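You operate a simulated robot arm through the tools that you are given. There is no shell and no other tool.

Carry out the task below with a simulated robot arm. There is one attempt and no reset: what you move stays moved.

JOB
Seat the blue button in the set jig, shut the plate, torque bolts ONE, TWO, THREE.
Fine: the button from the grey stand; one run of the 4 N m driver a bolt, in that order; driver back in its holster; the spacer stays in. Set down upright: blue driver.

It is judged by the outcome, as a careful person would: the job done as asked, and still so three seconds after it is handed in. It fails if anything else is knocked over, pushed out of place, dropped, spilled or broken.

ROBOT AND FRAMES
A 7-joint arm with a two-finger parallel gripper, fixed in place. Base frame: the origin is at the foot of the arm, x ahead of it, y to its left, z up; the work surface is at about z = 0.86. Units: m, degrees, N and s.
Its first joint turns from -166.0 to 166.0 degrees. Payload 4.4 kg.
Tool frame: the origin (TCP) lies between the finger pads and is the grasp point; the fingertips stand 0.023 m ahead of it; z points along the fingers, y is the line along which they close. The gripper opens to 0.094 m. The fingers are 0.038 m wide and 0.01 m thick; the gripper's body (0.054 by 0.096 m) begins 0.039 m behind the TCP.
Orientation is that of the tool frame in the base frame, as a unit quaternion [w, x, y, z]. With the fingers straight down and closing along the base's y, the tool's x points along the base's -x, its y along +y and its z along -z.

CONTROLS
- The arm moves only by the tool jog_arm. Its argument "steps" is a list of rows, each a list of 2 entries, a list of its own where there are three numbers: the shift along the base's x, y, z in units of 200 mm (1.0 is 200 mm), then the turn, a rotation vector about the base's x, y, z in units of 120 degrees (1.0 is 120 degrees). In form: [[[tx, ty, tz], [ax, ay, az]], ...]. A call has 1 to 20 rows; each row is the pose to reach, as a shift and turn from the pose commanded when the call began. "claw" is the gripper command, from -1 (fully open) to 1 (shut), values between in proportion, set as the call begins (left out, the last holds). A call with a number of a shift or a turn outside -1 to 1 is refused whole. Rows are played at 5 a second. More than 0.05 m and 8.6 degrees between two rows, or a gripper value outside its range, and nothing of the call is played. A pose out of reach is approached as far as the arm can. The call stops where the force on the tool passes 90 N (or 10 N more than at its start, if that is more) or the arm is blocked; 0.2 s more then pass. The fingers move at their own pace (about 0.072 m/s each) and stop on an object; they squeeze with about 44 N. The grip force told is the motor's: it shows also when the fingers shut on nothing. Time passes only in rows, and 0.2 s behind the last, so rows that repeat a pose let the fingers close. The reply holds the time, the measured pose of the TCP, the force on the tool along the base axes, the opening and the grip force, in the units named above and with some noise, with the torque about the TCP (base axes, N m) and any sound that the robot's microphone picked up, and new pictures: "show" is both (left out), scene, wrist or none.
- Cameras (640 x 400 px; columns grow to the right, rows downward): "scene" is fixed at [0.0613, -0.4984, 1.4993]; the picture's right is [0.29, -0.96, 0.00], its down [-0.45, -0.13, -0.89] and it looks along [0.85, 0.26, -0.47] (base axes); focal length 236 px, centre (320, 200). "wrist" rides on the gripper at [0.086, 0.016, -0.074] in the tool frame; the picture's right is [-0.18, 0.98, 0.00], its down [-0.58, -0.11, -0.81] and it looks along [-0.79, -0.15, 0.59] (tool axes); focal length 243 px, centre (320, 200). There is no depth. A picture from a camera that has moved, and an enlarged one, comes with that camera's place and axes in the base frame and with its lens. The place of the scene camera against the robot may be out by one fixed shift of up to 0.025 m in any direction.
- inspect(camera, box): a new picture of the part [left, top, right, bottom] of that camera's present view, enlarged. The clock stands still meanwhile.
- job_done(): hands the job in; it is judged then, once.

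Nothing tells you positions but the pictures and the camera data. Unless the task says otherwise, let go and move clear before handing in.

The tools are called after "Call:" as a command line: name --argument value ..., lists and objects as JSON in quotes. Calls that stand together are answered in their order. jog_arm: Moves the arm, as the interface text tells. Its arguments: {"type":"object","properties":{"steps":{"type":"array"},"claw":{"type":"number"},"show":{"type":"string","enum":["both","scene","wrist","none"]}},"required":["steps"]} The other tools are called the same way: inspect (camera, box) takes an enlarged picture of a part of a camera's view; job_done () hands the job in.

At the start:

```text
time: 0.0
position: [0.5399, 0.598, 1.2752]
tool_rot: [-0.001, 0.0, 1.0, 0.0]
ft_force: [-0.1, -0.5, 0.2]
moment: [-0.03, 0.0, 0.01]
opening: 0.0939
finger_force: 0.1
```

scene: 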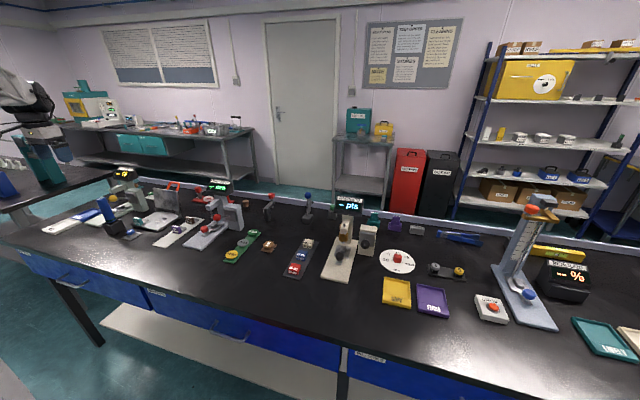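
wrist: 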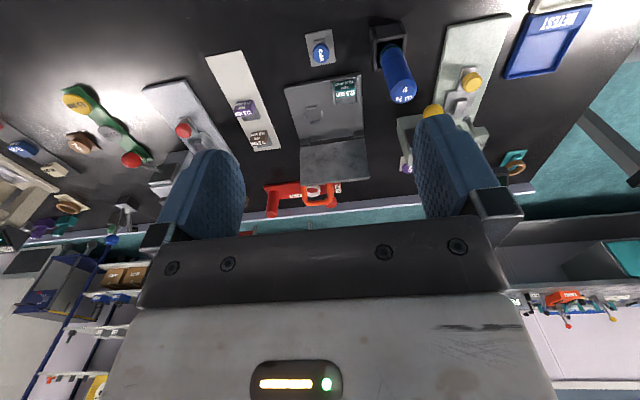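

I see a cluttered bench; the wrist view shows a blue driver marked "4 N m", a small grey stand with a blue button, and a hinged plate jig. I will enlarge these views first.

Call:
inspect --camera "wrist" --box '[200, 0, 440, 200]'

Call:
inspect --camera "wrist" --box '[400, 0, 640, 200]'

Call:
inspect --camera "scene" --box '[20, 140, 260, 290]'

Call:
inspect --camera "scene" --box '[200, 160, 480, 335]'

Call:
inspect --camera "scene" --box '[80, 155, 180, 250]'

```text
2.00 times, centred on (320, 100) of wrist
camera zoom: at [0.4513, 0.6144, 1.3498], right [0.18, 0.98, 0.0], down [0.58, -0.11, 0.81], along [0.79, -0.15, -0.59], focal length 485 px, centre (320, 400)
```

zoom: 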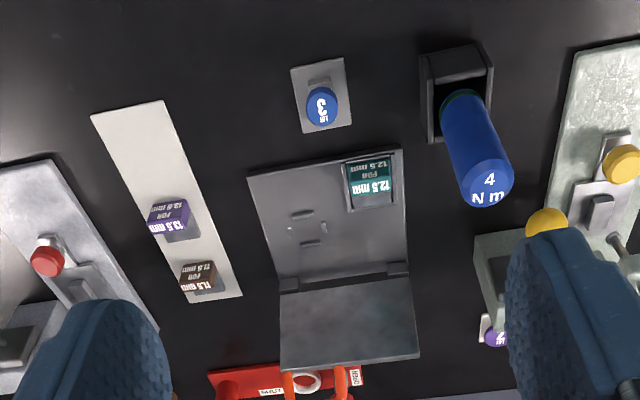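

```text
2.00 times, centred on (520, 100) of wrist
camera zoom: at [0.4513, 0.6144, 1.3498], right [0.18, 0.98, 0.0], down [0.58, -0.11, 0.81], along [0.79, -0.15, -0.59], focal length 485 px, centre (-80, 400)
```

zoom: 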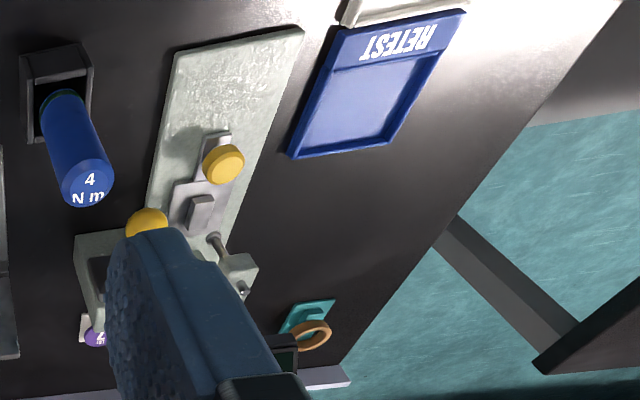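

```text
2.67 times, centred on (140, 215) of scene
camera zoom: at [0.0613, -0.4984, 1.4993], right [0.29, -0.96, 0.0], down [-0.45, -0.13, -0.89], along [0.85, 0.26, -0.47], focal length 630 px, centre (800, 160)
```

zoom: 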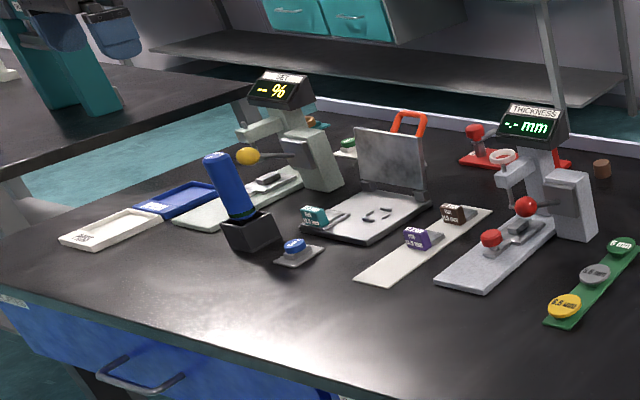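

```text
2.29 times, centred on (340, 248) of scene
camera zoom: at [0.0613, -0.4984, 1.4993], right [0.29, -0.96, 0.0], down [-0.45, -0.13, -0.89], along [0.85, 0.26, -0.47], focal length 540 px, centre (274, 91)
```

zoom: 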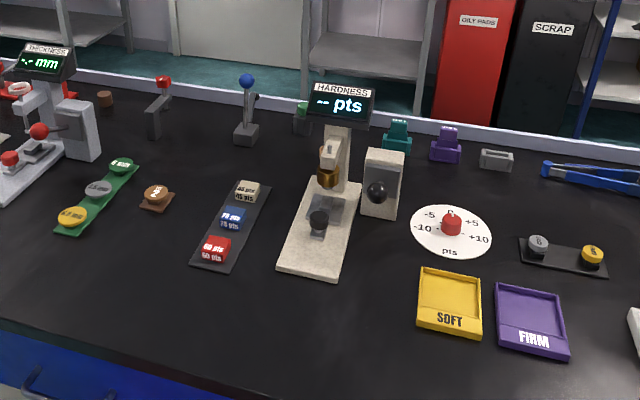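

```text
4.21 times, centred on (130, 202) of scene
camera zoom: at [0.0613, -0.4984, 1.4993], right [0.29, -0.96, 0.0], down [-0.45, -0.13, -0.89], along [0.85, 0.26, -0.47], focal length 994 px, centre (1120, 190)
```

zoom: 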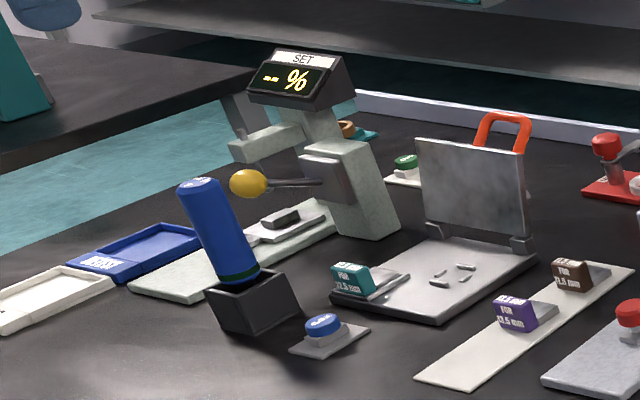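

The jig appears to be at about x 0.70–0.845, y 0.49–0.65 with its plate standing open at the far side. The blue button "3" is on the grey stand near (0.64, 0.58) and the driver near (0.66, 0.70). I'll look closer at other details before moving.

Call:
inspect --camera "wrist" --box '[240, 70, 360, 220]'

Call:
inspect --camera "wrist" --box '[0, 60, 220, 250]'

Call:
inspect --camera "scene" --box '[420, 180, 640, 370]'

Call:
inspect --camera "scene" --box '[140, 170, 230, 230]'

```text
2.67 times, centred on (300, 145) of wrist
camera zoom: at [0.4513, 0.6144, 1.3498], right [0.18, 0.98, 0.0], down [0.58, -0.11, 0.81], along [0.79, -0.15, -0.59], focal length 647 px, centre (373, 347)
```

zoom: 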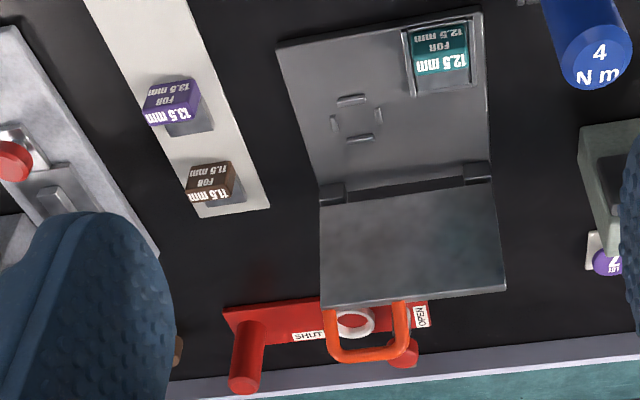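

```text
2.11 times, centred on (110, 155) of wrist
camera zoom: at [0.4513, 0.6144, 1.3498], right [0.18, 0.98, 0.0], down [0.58, -0.11, 0.81], along [0.79, -0.15, -0.59], focal length 511 px, centre (762, 295)
```

zoom: 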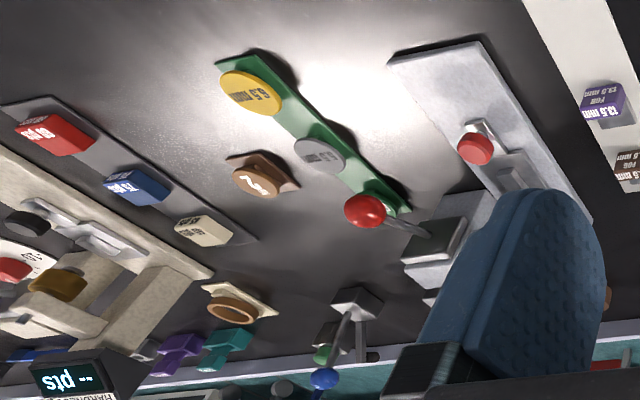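

```text
2.11 times, centred on (530, 275) of scene
camera zoom: at [0.0613, -0.4984, 1.4993], right [0.29, -0.96, 0.0], down [-0.45, -0.13, -0.89], along [0.85, 0.26, -0.47], focal length 497 px, centre (-122, 42)
```

zoom: 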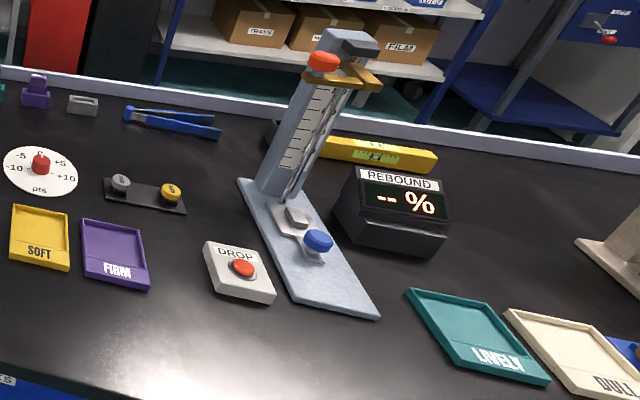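

```text
6.67 times, centred on (185, 200) of scene
camera zoom: at [0.0613, -0.4984, 1.4993], right [0.29, -0.96, 0.0], down [-0.45, -0.13, -0.89], along [0.85, 0.26, -0.47], focal length 1574 px, centre (1220, 200)
```

zoom: 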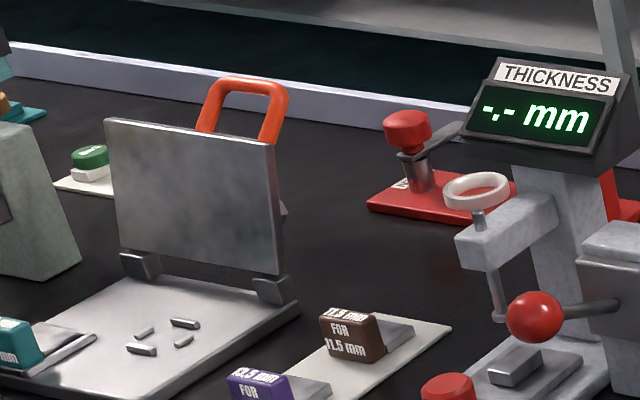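

The plate's orange handle is on its far (outer) face, and the jig seat is four small ridges with the teal 12.5 mm spacer alongside. I'll move above the blue button on the grey stand for a closer look.

Call:
jog_arm --steps '[[[0.1, -0.017, -0.175], [0, 0, 0]], [[0.2, -0.034, -0.35], [0, 0, 0]], [[0.3, -0.05, -0.525], [0, 0, 0]], [[0.4, -0.07, -0.7], [0, 0, 0]], [[0.485, -0.085, -0.875], [0, 0, 0]], [[0.485, -0.085, -0.875], [0, 0, 0]]]' --claw -1

```text
time: 1.4
position: [0.6364, 0.5827, 1.1004]
tool_rot: [0.0, 0.0, 1.0, -0.001]
ft_force: [0.4, 0.6, 0.0]
moment: [-0.03, -0.03, -0.01]
opening: 0.0937
finger_force: 0.0
camera wrist: at [0.5488, 0.5977, 1.1743], right [0.18, 0.98, 0.0], down [0.58, -0.11, 0.81], along [0.79, -0.15, -0.59], focal length 243 px, centre (320, 200)
```

scene: 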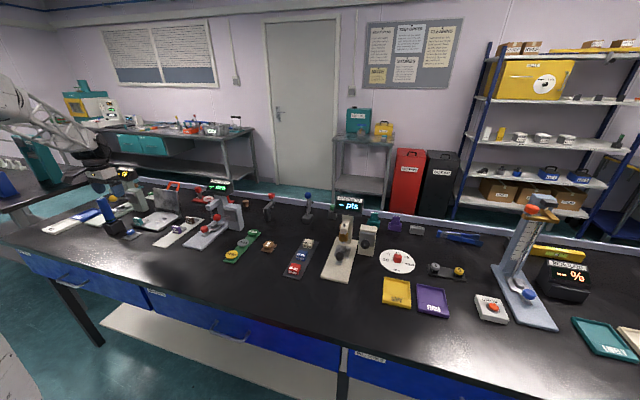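
wrist: 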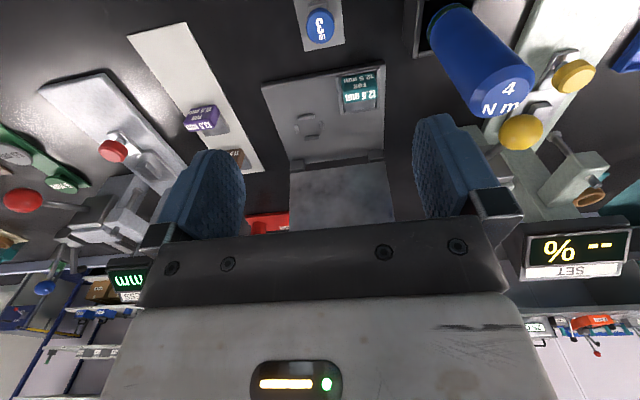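

The button "3" is now near the top of the wrist view. I'll enlarge to fix its position against the camera data.

Call:
inspect --camera "wrist" --box '[240, 0, 400, 100]'

Call:
inspect --camera "wrist" --box '[240, 60, 400, 200]'

Call:
inspect --camera "wrist" --box '[390, 0, 640, 170]'

Call:
inspect --camera "scene" --box '[80, 155, 180, 250]'

```text
4.00 times, centred on (320, 50) of wrist
camera zoom: at [0.5488, 0.5977, 1.1743], right [0.18, 0.98, 0.0], down [0.58, -0.11, 0.81], along [0.79, -0.15, -0.59], focal length 970 px, centre (320, 800)
```

zoom: 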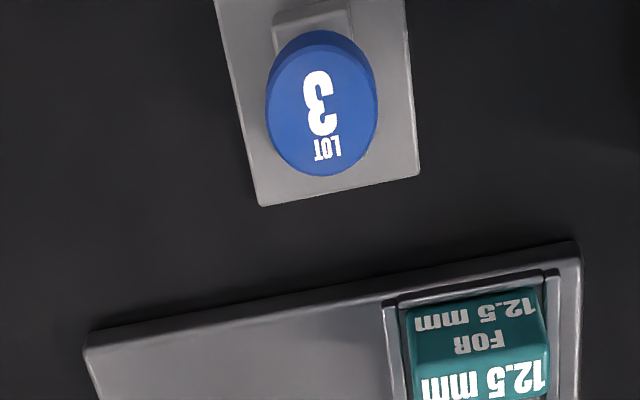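

```text
2.86 times, centred on (320, 130) of wrist
camera zoom: at [0.5488, 0.5977, 1.1743], right [0.18, 0.98, 0.0], down [0.58, -0.11, 0.81], along [0.79, -0.15, -0.59], focal length 693 px, centre (320, 400)
```

zoom: 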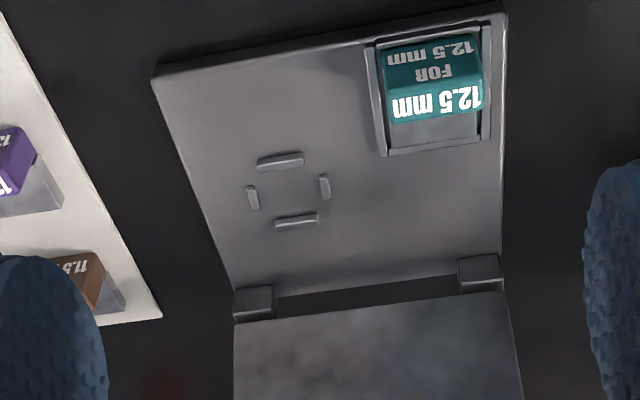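

```text
2.35 times, centred on (515, 85) of wrist
camera zoom: at [0.5488, 0.5977, 1.1743], right [0.18, 0.98, 0.0], down [0.58, -0.11, 0.81], along [0.79, -0.15, -0.59], focal length 571 px, centre (-139, 471)
```

zoom: 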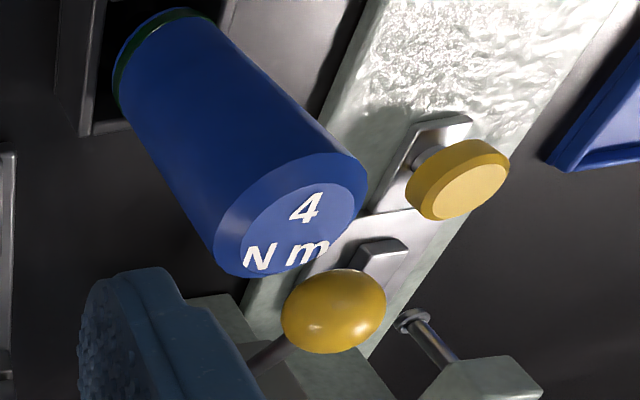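

```text
4.21 times, centred on (130, 202) of scene
camera zoom: at [0.0613, -0.4984, 1.4993], right [0.29, -0.96, 0.0], down [-0.45, -0.13, -0.89], along [0.85, 0.26, -0.47], focal length 994 px, centre (1120, 190)
```

zoom: 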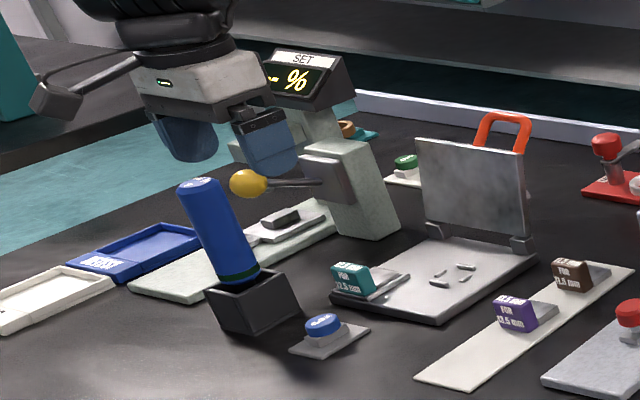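

The button is about 28 mm wide at about (0.639, 0.581), and the jig seat centre is near (0.768, 0.541). I'll zoom the scene camera on the button to judge its height.

Call:
inspect --camera "scene" --box '[115, 215, 155, 245]'

Call:
inspect --camera "scene" --box '[130, 180, 200, 240]'

```text
13.33 times, centred on (135, 230) of scene
camera zoom: at [0.0613, -0.4984, 1.4993], right [0.29, -0.96, 0.0], down [-0.45, -0.13, -0.89], along [0.85, 0.26, -0.47], focal length 3148 px, centre (2787, -200)
```

zoom: 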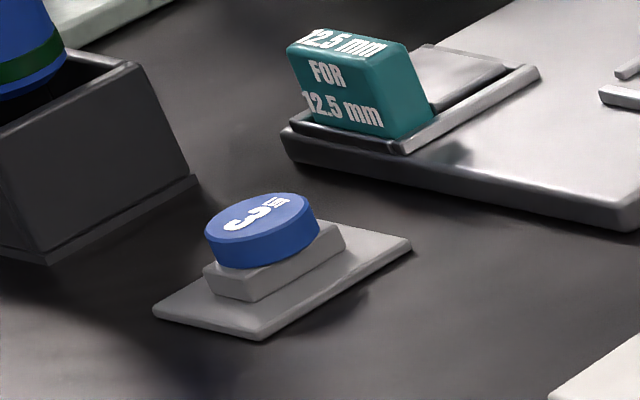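

```text
6.67 times, centred on (165, 210) of scene
camera zoom: at [0.0613, -0.4984, 1.4993], right [0.29, -0.96, 0.0], down [-0.45, -0.13, -0.89], along [0.85, 0.26, -0.47], focal length 1574 px, centre (1353, 133)
```

zoom: 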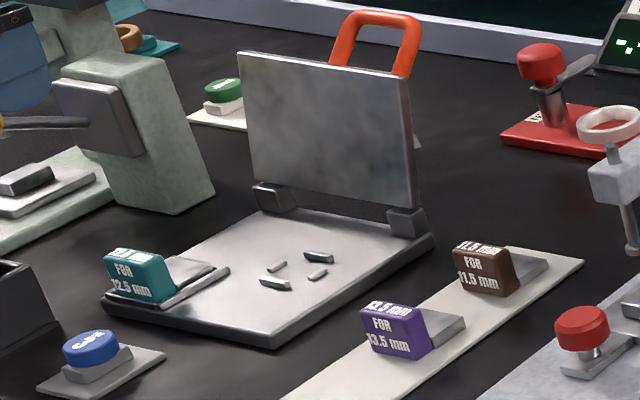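

The button top looks to be near z 0.886, about 12 mm thick on a small pedestal. I'll descend part way, squared over it, and check.

Call:
jog_arm --steps '[[[0.02, -0.005, -0.2], [0, 0, 0]], [[0.02, -0.005, -0.4], [0, 0, 0]], [[0.02, -0.005, -0.6], [0, 0, 0]], [[0.02, -0.005, -0.75], [0, 0, 0]], [[0.02, -0.005, -0.75], [0, 0, 0]]]' --claw -1

Call:
inspect --camera "wrist" --box '[240, 50, 400, 150]'

Call:
inspect --camera "scene" --box '[95, 190, 155, 245]'

```text
time: 2.6
position: [0.6411, 0.5805, 0.9499]
tool_rot: [0.001, 0.0, 1.0, 0.0]
ft_force: [-0.2, 0.1, -0.3]
moment: [0.0, 0.03, 0.03]
opening: 0.0939
finger_force: 0.1
camera wrist: at [0.5533, 0.5972, 1.0246], right [0.18, 0.98, 0.0], down [0.58, -0.11, 0.81], along [0.79, -0.15, -0.59], focal length 243 px, centre (320, 200)
```

scene: 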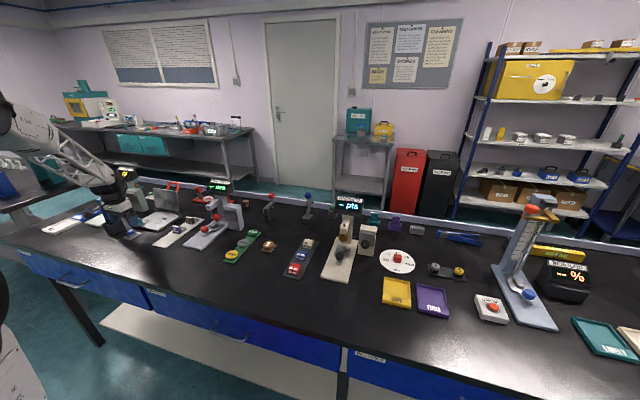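
wrist: 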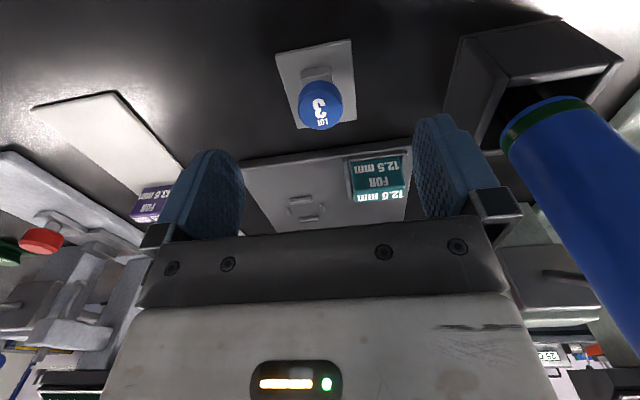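

```text
4.00 times, centred on (320, 100) of wrist
camera zoom: at [0.5533, 0.5972, 1.0246], right [0.18, 0.98, 0.0], down [0.58, -0.11, 0.81], along [0.79, -0.15, -0.59], focal length 970 px, centre (320, 600)
```

zoom: 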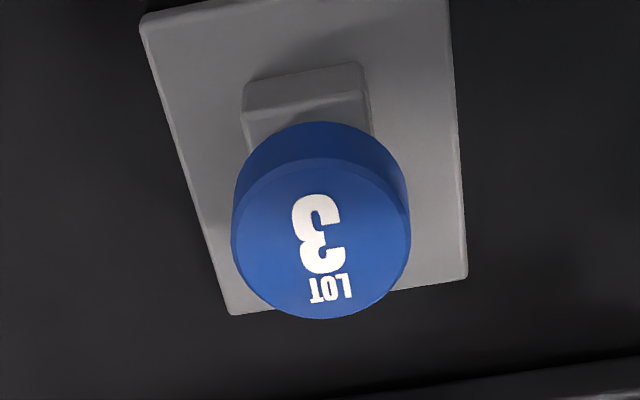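

```text
7.27 times, centred on (125, 218) of scene
camera zoom: at [0.0613, -0.4984, 1.4993], right [0.29, -0.96, 0.0], down [-0.45, -0.13, -0.89], along [0.85, 0.26, -0.47], focal length 1717 px, centre (1738, 73)
```

zoom: 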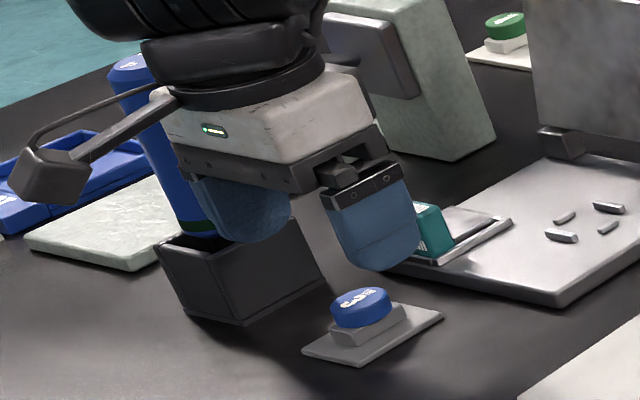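

The button's top centre triangulates to about (0.642, 0.581, 0.888). I'll go down so the fingertips are about 9 mm below its top, then close.

Call:
jog_arm --steps '[[[0.005, 0, -0.12], [0, 0, 0]], [[0.005, 0, -0.24], [0, 0, 0]], [[0.005, 0, -0.24], [0, 0, 0]]]' --claw -1

Call:
inspect --camera "scene" --box '[95, 190, 155, 245]'

```text
time: 3.4
position: [0.6403, 0.5808, 0.9016]
tool_rot: [0.0, 0.0, 1.0, 0.0]
ft_force: [-0.4, 0.6, 0.3]
moment: [0.02, 0.01, 0.01]
opening: 0.0939
finger_force: 0.0
camera wrist: at [0.553, 0.5967, 0.9768], right [0.18, 0.98, 0.0], down [0.58, -0.11, 0.81], along [0.79, -0.15, -0.59], focal length 243 px, centre (320, 200)
```

scene: 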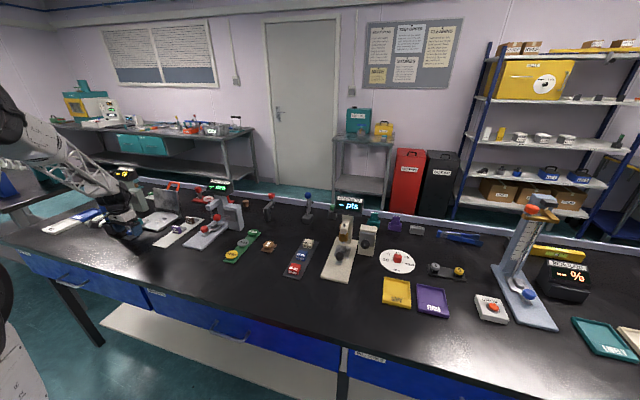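
wrist: 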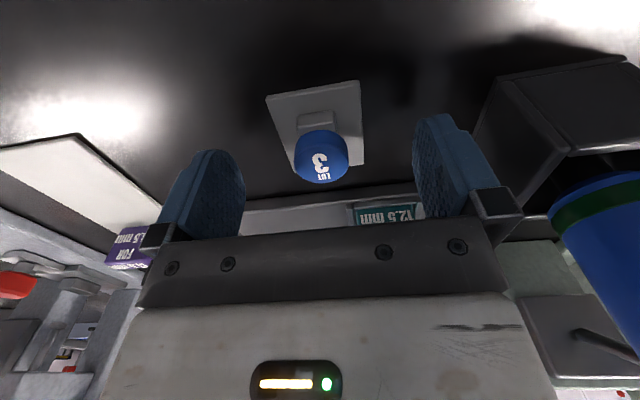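

```text
7.27 times, centred on (125, 218) of scene
camera zoom: at [0.0613, -0.4984, 1.4993], right [0.29, -0.96, 0.0], down [-0.45, -0.13, -0.89], along [0.85, 0.26, -0.47], focal length 1717 px, centre (1738, 73)
```

zoom: 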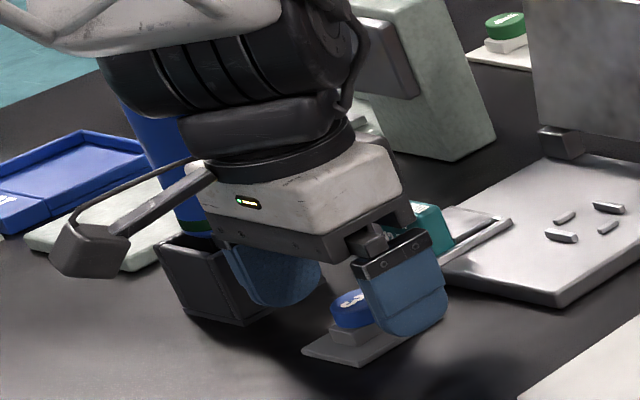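

The fingers straddle the button just above its pedestal. Closing now.

Call:
jog_arm --steps '[[[0, 0, 0], [0, 0, 0]], [[0, 0, 0], [0, 0, 0]], [[0, 0, 0], [0, 0, 0]], [[0, 0, 0], [0, 0, 0]], [[0, 0, 0], [0, 0, 0]]]' --claw 1 --show "wrist"

Call:
inspect --camera "wrist" --box '[240, 100, 400, 220]'

```text
time: 4.6
position: [0.6404, 0.5811, 0.904]
tool_rot: [0.0, 0.0, 1.0, 0.0]
ft_force: [0.0, -0.9, -0.6]
moment: [-0.01, -0.01, -0.03]
opening: 0.025
finger_force: 44.5
camera wrist: at [0.553, 0.5967, 0.977], right [0.18, 0.98, 0.0], down [0.58, -0.11, 0.81], along [0.79, -0.15, -0.59], focal length 243 px, centre (320, 200)
```

wrist: 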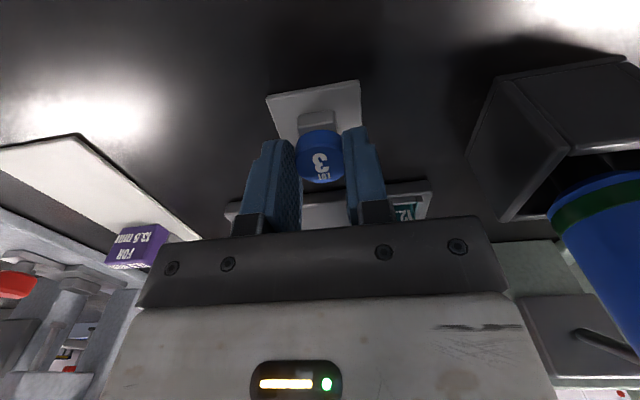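

```text
3.33 times, centred on (320, 160) of wrist
camera zoom: at [0.553, 0.5967, 0.977], right [0.18, 0.98, 0.0], down [0.58, -0.11, 0.81], along [0.79, -0.15, -0.59], focal length 809 px, centre (320, 333)
```

zoom: 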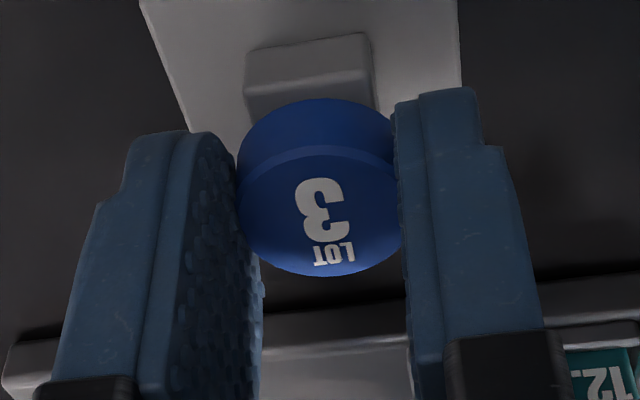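

The button is gripped centrally (opening 25 mm, 44 N). I'll lift it straight up and move toward the jig to re-measure the seat.

Call:
jog_arm --steps '[[[0, 0, 0.1], [0, 0, 0]], [[0, 0, 0.3], [0, 0, 0]], [[0, 0, 0.5], [0, 0, 0]], [[0.2, -0.05, 0.55], [0, 0, 0]], [[0.4, -0.12, 0.6], [0, 0, 0]], [[0.6, -0.2, 0.6], [0, 0, 0]], [[0.6, -0.2, 0.6], [0, 0, 0]]]' --claw 1

Call:
inspect --camera "wrist" --box '[220, 40, 420, 190]'

Call:
inspect --camera "scene" --box '[95, 170, 195, 245]'

```text
time: 6.2
position: [0.7628, 0.5402, 1.0231]
tool_rot: [-0.001, 0.0, 1.0, -0.001]
ft_force: [-0.5, 0.5, 0.3]
moment: [-0.01, 0.01, -0.04]
opening: 0.025
finger_force: 44.1
camera wrist: at [0.6744, 0.5569, 1.0973], right [0.18, 0.98, 0.0], down [0.58, -0.11, 0.81], along [0.79, -0.15, -0.59], focal length 243 px, centre (320, 200)
```

scene: 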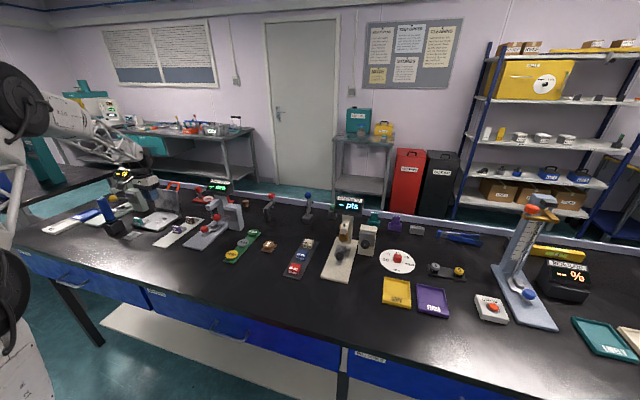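
wrist: 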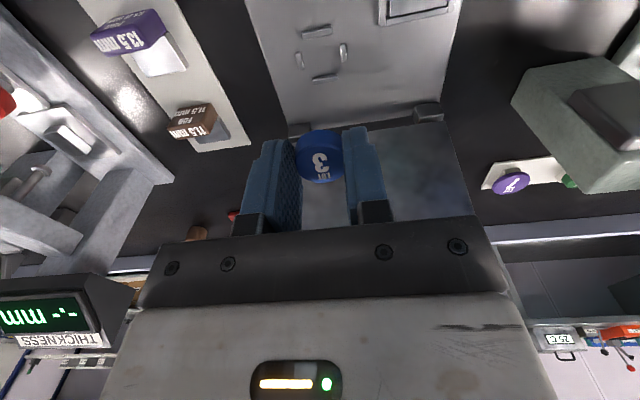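

```text
2.67 times, centred on (320, 115) of wrist
camera zoom: at [0.6744, 0.5569, 1.0973], right [0.18, 0.98, 0.0], down [0.58, -0.11, 0.81], along [0.79, -0.15, -0.59], focal length 647 px, centre (320, 427)
```

zoom: 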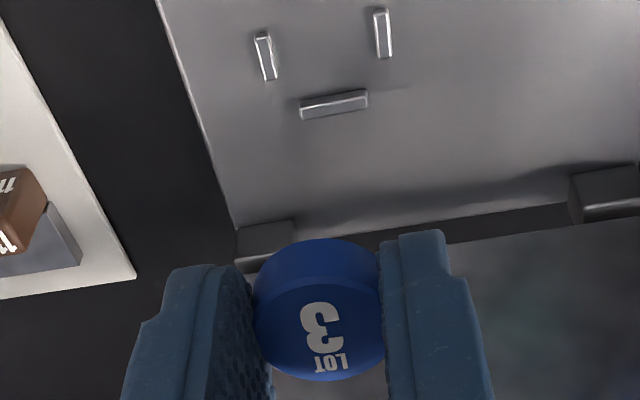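

```text
5.33 times, centred on (145, 208) of scene
camera zoom: at [0.0613, -0.4984, 1.4993], right [0.29, -0.96, 0.0], down [-0.45, -0.13, -0.89], along [0.85, 0.26, -0.47], focal length 1259 px, centre (1253, 160)
```

zoom: 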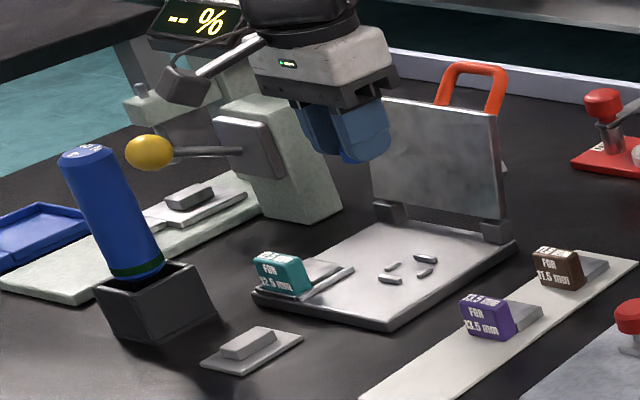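

The button is held over the jig and the seat ridges are in view; I'll enlarge them for an exact centre.

Call:
inspect --camera "wrist" --box '[260, 5, 400, 105]'

```text
4.00 times, centred on (330, 55) of wrist
camera zoom: at [0.6744, 0.5569, 1.0973], right [0.18, 0.98, 0.0], down [0.58, -0.11, 0.81], along [0.79, -0.15, -0.59], focal length 970 px, centre (280, 780)
```

zoom: 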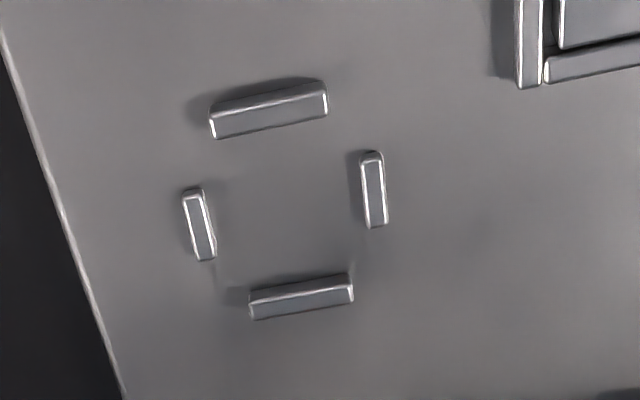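

The seat centre computes to (0.770, 0.5405) and the held button sits at (0.7627, 0.5406). I'll shift 7.5 mm in x and descend to just above the ridges to check.

Call:
jog_arm --steps '[[[0.0375, 0, 0], [0, 0, 0]], [[0.0375, 0, -0.2], [0, 0, 0]], [[0.0375, 0, -0.4], [0, 0, 0]], [[0.0375, 0, -0.54], [0, 0, 0]], [[0.0375, 0, -0.54], [0, 0, 0]]]' --claw 1

Call:
inspect --camera "wrist" --box '[240, 80, 400, 200]'

Call:
inspect --camera "scene" --box '[130, 190, 200, 240]'

```text
time: 7.4
position: [0.7681, 0.5397, 0.9142]
tool_rot: [0.0, 0.0, 1.0, 0.001]
ft_force: [0.8, -0.5, 0.4]
moment: [0.01, -0.02, 0.03]
opening: 0.0249
finger_force: 44.1
camera wrist: at [0.6806, 0.5569, 0.9883], right [0.18, 0.98, 0.0], down [0.58, -0.11, 0.81], along [0.79, -0.15, -0.59], focal length 243 px, centre (320, 200)
```

scene: 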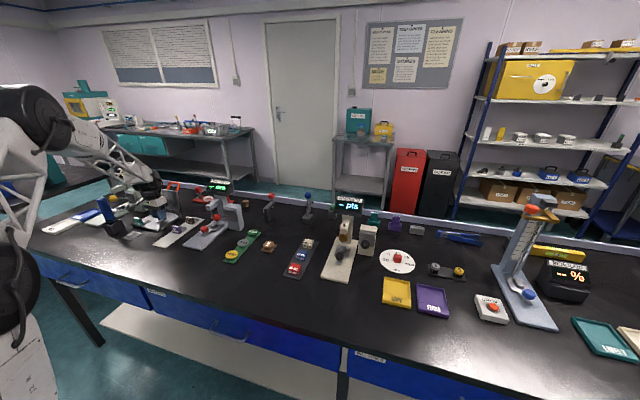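
wrist: 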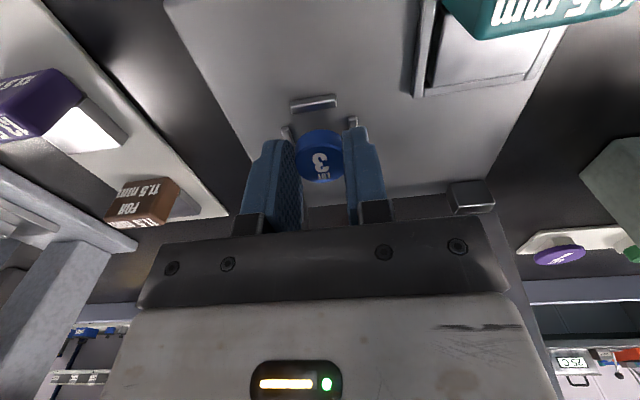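

```text
3.33 times, centred on (320, 140) of wrist
camera zoom: at [0.6806, 0.5569, 0.9883], right [0.18, 0.98, 0.0], down [0.58, -0.11, 0.81], along [0.79, -0.15, -0.59], focal length 809 px, centre (320, 400)
```

zoom: 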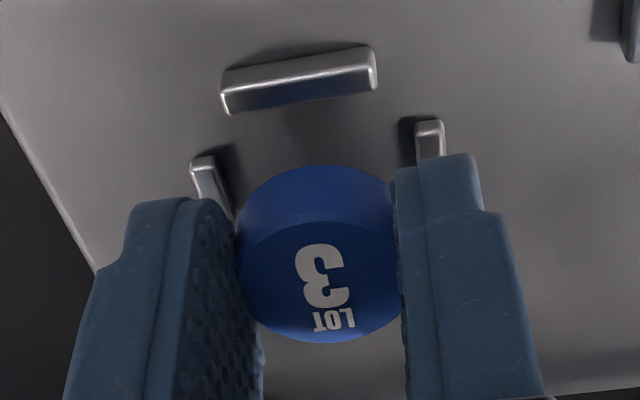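

```text
8.00 times, centred on (165, 215) of scene
camera zoom: at [0.0613, -0.4984, 1.4993], right [0.29, -0.96, 0.0], down [-0.45, -0.13, -0.89], along [0.85, 0.26, -0.47], focal length 1889 px, centre (1560, 80)
```

zoom: 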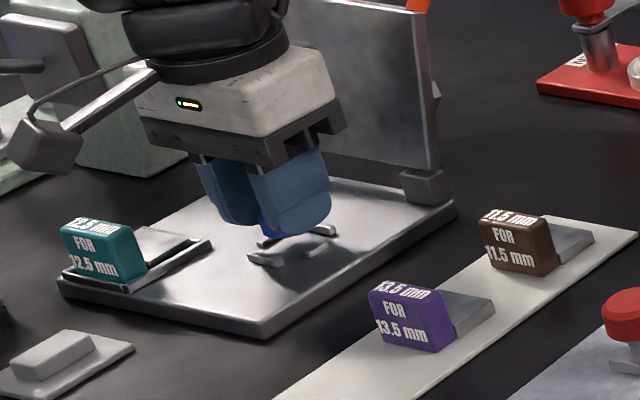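

The button is centred over the four ridges. I'll lower it the last centimetre or so while watching the force.

Call:
jog_arm --steps '[[[0, 0, -0.02], [0, 0, 0]], [[0, 0, -0.04], [0, 0, 0]], [[0, 0, -0.055], [0, 0, 0]], [[0, 0, -0.065], [0, 0, 0]]]' --claw 1 --show "wrist"

Call:
inspect --camera "scene" --box '[140, 200, 180, 230]'

Call:
inspect --camera "wrist" --box '[240, 80, 400, 200]'

```text
time: 8.4
position: [0.7695, 0.5411, 0.9057]
tool_rot: [0.002, 0.0, 1.0, 0.002]
ft_force: [-14.6, -9.0, 48.6]
moment: [-0.16, -0.45, -0.1]
opening: 0.025
finger_force: 44.3
camera wrist: at [0.6816, 0.5567, 0.9801], right [0.18, 0.98, 0.0], down [0.58, -0.11, 0.81], along [0.8, -0.15, -0.59], focal length 243 px, centre (320, 200)
```

wrist: 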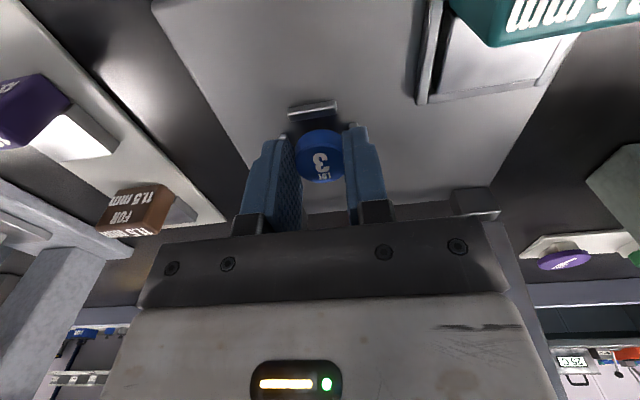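

```text
13.33 times, centred on (160, 215) of scene
camera zoom: at [0.0613, -0.4984, 1.4993], right [0.29, -0.96, 0.0], down [-0.45, -0.13, -0.89], along [0.85, 0.26, -0.47], focal length 3148 px, centre (2453, 0)
```

zoom: 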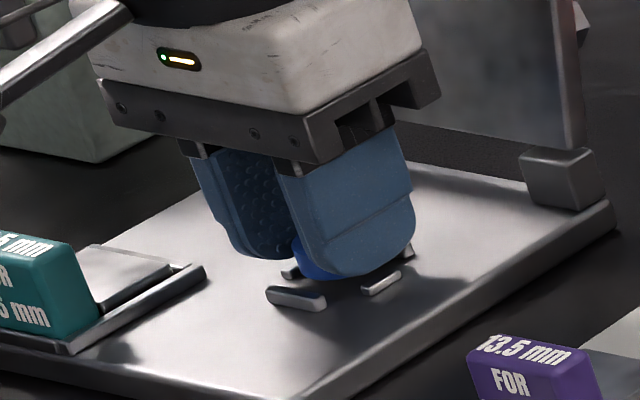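

```text
3.33 times, centred on (320, 140) of wrist
camera zoom: at [0.6816, 0.5567, 0.9801], right [0.18, 0.98, 0.0], down [0.58, -0.11, 0.81], along [0.8, -0.15, -0.59], focal length 809 px, centre (320, 400)
```

zoom: 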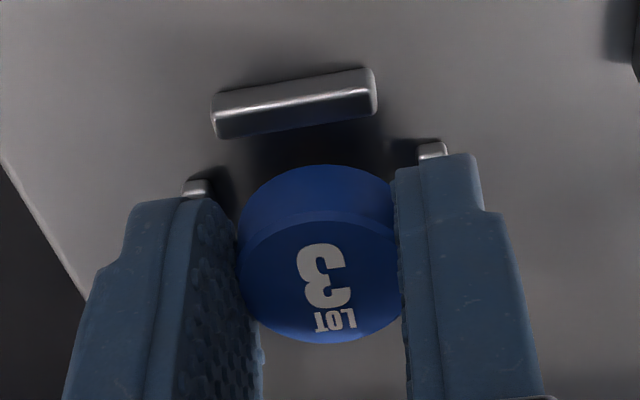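

Contact came early: the torque and −x reaction place it about 17 mm ahead of the TCP, so the button's far edge is on the far ridge. I'll lift slightly, shift 2.5 mm toward the robot and try again.

Call:
jog_arm --steps '[[[0, 0, 0.03], [0, 0, 0]], [[0, 0, 0.06], [0, 0, 0]], [[-0.0125, -0.002, 0.06], [0, 0, 0]], [[-0.0125, -0.002, 0.04], [0, 0, 0]], [[-0.0125, -0.002, 0.025], [0, 0, 0]], [[-0.0125, -0.002, 0.015], [0, 0, 0]], [[-0.0125, -0.002, 0.01], [0, 0, 0]]]' --claw 1 --show "wrist"

Call:
inspect --camera "wrist" --box '[240, 80, 400, 200]'

Call:
inspect --camera "scene" --box '[140, 200, 180, 230]'

```text
time: 10.0
position: [0.7662, 0.5394, 0.9039]
tool_rot: [0.001, 0.0, 1.0, 0.0]
ft_force: [0.5, -0.2, -1.0]
moment: [-0.02, 0.01, -0.01]
opening: 0.0251
finger_force: 44.0
camera wrist: at [0.6782, 0.5563, 0.9777], right [0.18, 0.98, 0.0], down [0.58, -0.11, 0.81], along [0.79, -0.15, -0.59], focal length 243 px, centre (320, 200)
```

wrist: 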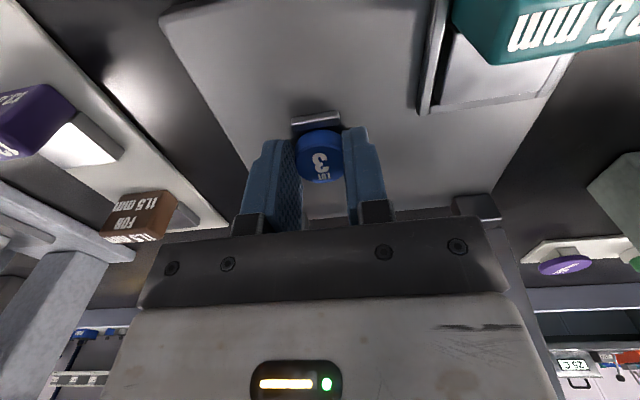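

```text
3.33 times, centred on (320, 140) of wrist
camera zoom: at [0.6782, 0.5563, 0.9777], right [0.18, 0.98, 0.0], down [0.58, -0.11, 0.81], along [0.79, -0.15, -0.59], focal length 809 px, centre (320, 400)
```

zoom: 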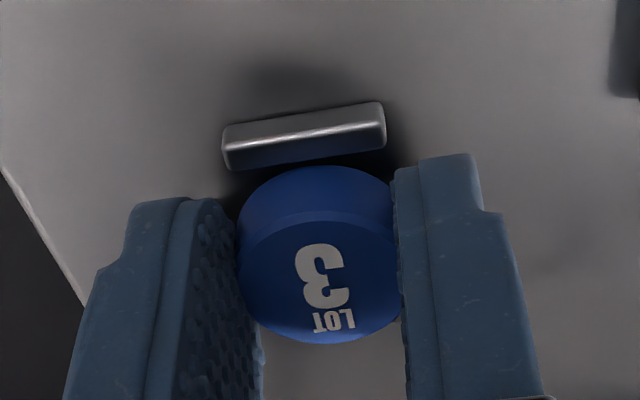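

```text
13.33 times, centred on (160, 215) of scene
camera zoom: at [0.0613, -0.4984, 1.4993], right [0.29, -0.96, 0.0], down [-0.45, -0.13, -0.89], along [0.85, 0.26, -0.47], focal length 3148 px, centre (2453, 0)
```

zoom: 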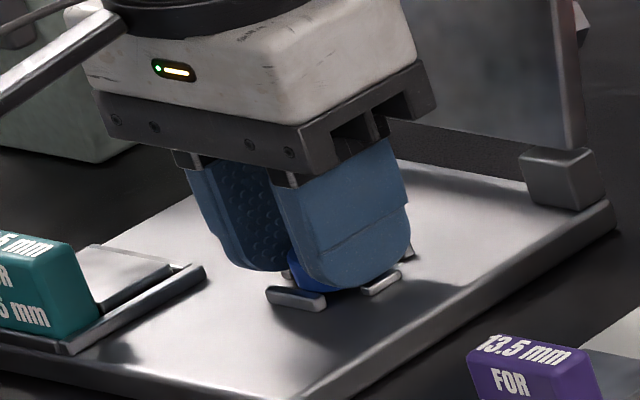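

No contact now, already lower than before. I'll continue down in small steps.

Call:
jog_arm --steps '[[[0, 0, -0.005], [0, 0, 0]], [[0, 0, -0.01], [0, 0, 0]], [[0, 0, -0.015], [0, 0, 0]]]' --claw 1 --show "wrist"

Call:
inspect --camera "wrist" --box '[240, 80, 400, 200]'

```text
time: 10.8
position: [0.7664, 0.5391, 0.9025]
tool_rot: [0.0, 0.0, 1.0, 0.0]
ft_force: [0.3, 1.4, 2.7]
moment: [0.1, 0.06, 0.0]
opening: 0.0249
finger_force: 43.7
camera wrist: at [0.6783, 0.5562, 0.9751], right [0.18, 0.98, 0.0], down [0.58, -0.11, 0.81], along [0.79, -0.15, -0.59], focal length 243 px, centre (320, 200)
```

wrist: 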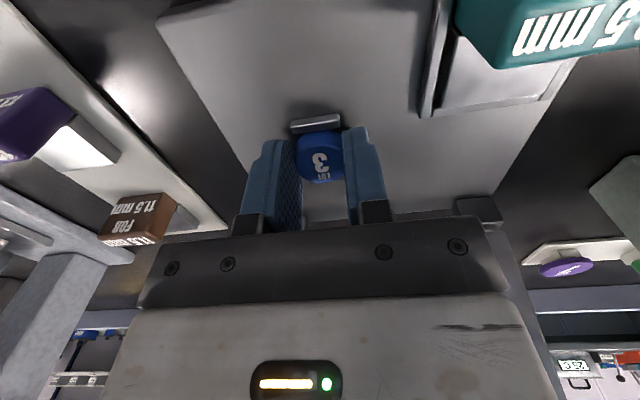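

```text
3.33 times, centred on (320, 140) of wrist
camera zoom: at [0.6783, 0.5562, 0.9751], right [0.18, 0.98, 0.0], down [0.58, -0.11, 0.81], along [0.79, -0.15, -0.59], focal length 809 px, centre (320, 400)
```

zoom: 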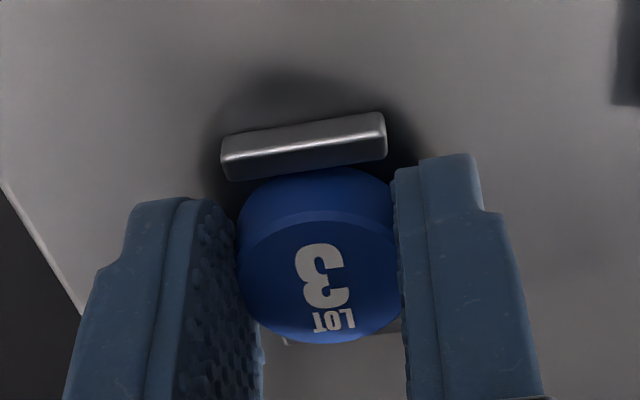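

The near ridge now overlaps the button's lower edge, so it is entering the seat; only 3 N of contact. A little further down.

Call:
jog_arm --steps '[[[0, 0, -0.005], [0, 0, 0]], [[0, 0, -0.01], [0, 0, 0]], [[0, 0, -0.015], [0, 0, 0]]]' --claw 1 --show "wrist"

Call:
inspect --camera "wrist" --box '[240, 80, 400, 200]'

Call:
inspect --camera "scene" --box '[140, 200, 180, 230]'

```text
time: 11.6
position: [0.7666, 0.5407, 0.9007]
tool_rot: [0.001, 0.0, 1.0, 0.001]
ft_force: [-23.7, -11.1, 48.3]
moment: [-0.82, 0.67, -0.33]
opening: 0.0254
finger_force: 44.5
camera wrist: at [0.6783, 0.5565, 0.9747], right [0.18, 0.98, 0.0], down [0.58, -0.11, 0.81], along [0.79, -0.15, -0.59], focal length 243 px, centre (320, 200)
```

wrist: 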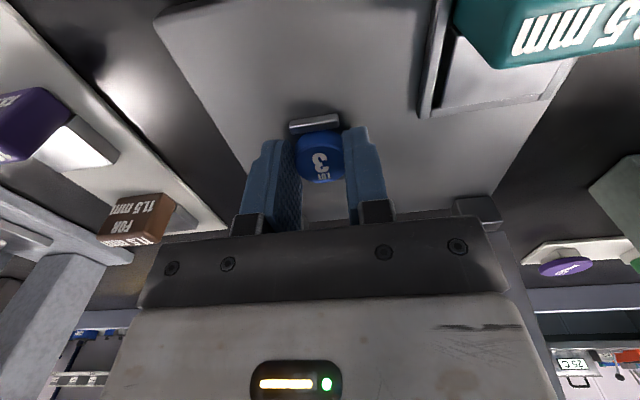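

```text
3.33 times, centred on (320, 140) of wrist
camera zoom: at [0.6783, 0.5565, 0.9747], right [0.18, 0.98, 0.0], down [0.58, -0.11, 0.81], along [0.79, -0.15, -0.59], focal length 809 px, centre (320, 400)
```

zoom: 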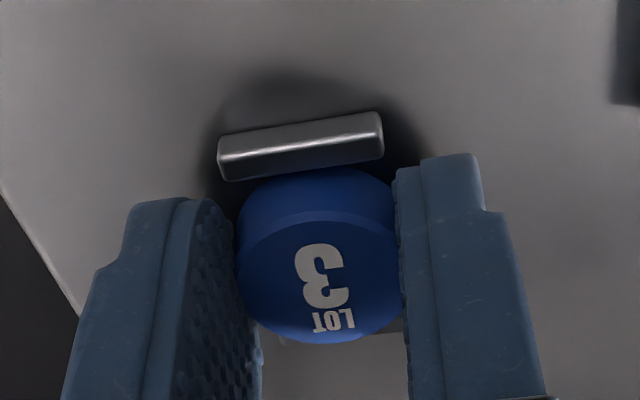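

```text
13.33 times, centred on (160, 215) of scene
camera zoom: at [0.0613, -0.4984, 1.4993], right [0.29, -0.96, 0.0], down [-0.45, -0.13, -0.89], along [0.85, 0.26, -0.47], focal length 3148 px, centre (2453, 0)
```

zoom: 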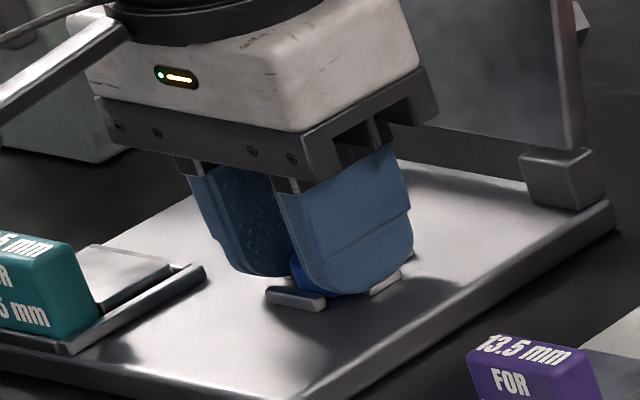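

The fingertips are resting on the side ridge while the button's base is already inside the ridges. I'll ease up 1.5 mm to unload, then open partway so the button drops the last bit into its seat.

Call:
jog_arm --steps '[[[0, 0, 0.008], [0, 0, 0]], [[0, 0, 0.018], [0, 0, 0]], [[0, 0, 0.018], [0, 0, 0]]]' --claw 1 --show "none"

Call:
jog_arm --steps '[[[0, 0, 0], [0, 0, 0]], [[0, 0, 0], [0, 0, 0]], [[0, 0, 0], [0, 0, 0]]]' --claw 0.1 --show "wrist"

Call:
inspect --camera "wrist" --box '[240, 80, 400, 200]'

Call:
inspect --camera "scene" --box '[140, 200, 180, 230]'

```text
time: 12.4
position: [0.7657, 0.5401, 0.9011]
tool_rot: [-0.001, 0.0, 1.0, -0.001]
ft_force: [3.9, 7.5, 22.2]
moment: [0.34, -0.01, -0.06]
opening: 0.0256
finger_force: 44.1
```

```text
time: 13.2
position: [0.7667, 0.5391, 0.9015]
tool_rot: [0.0, 0.0, 1.0, -0.001]
ft_force: [1.9, -10.9, 13.6]
moment: [0.05, -0.09, -0.18]
opening: 0.038
finger_force: 0.1
camera wrist: at [0.6785, 0.5562, 0.975], right [0.18, 0.98, 0.0], down [0.58, -0.11, 0.81], along [0.79, -0.15, -0.59], focal length 243 px, centre (320, 200)
```

wrist: 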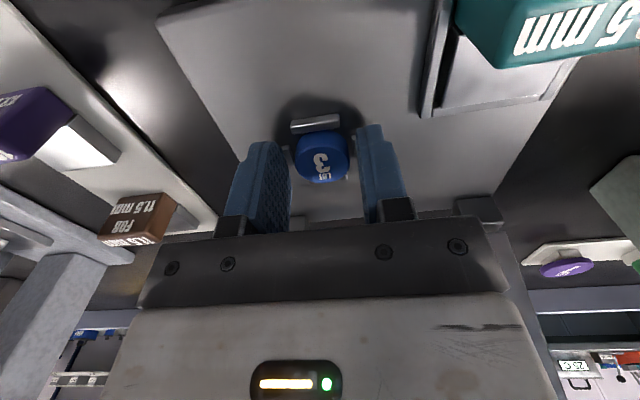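

```text
3.33 times, centred on (320, 140) of wrist
camera zoom: at [0.6785, 0.5562, 0.975], right [0.18, 0.98, 0.0], down [0.58, -0.11, 0.81], along [0.79, -0.15, -0.59], focal length 809 px, centre (320, 400)
```

zoom: 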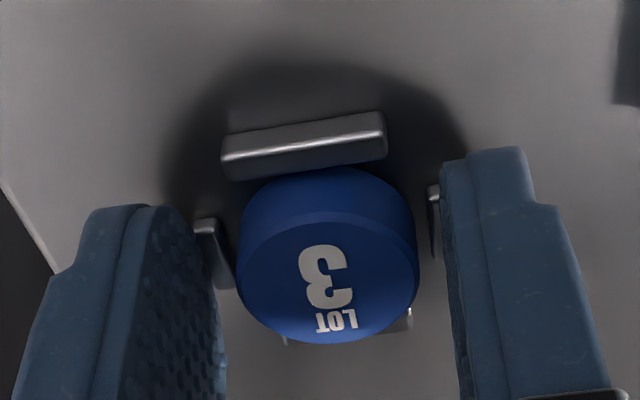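

```text
13.33 times, centred on (160, 215) of scene
camera zoom: at [0.0613, -0.4984, 1.4993], right [0.29, -0.96, 0.0], down [-0.45, -0.13, -0.89], along [0.85, 0.26, -0.47], focal length 3148 px, centre (2453, 0)
```

zoom: 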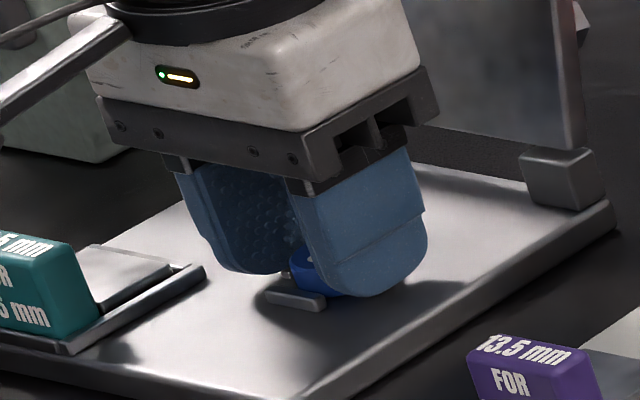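

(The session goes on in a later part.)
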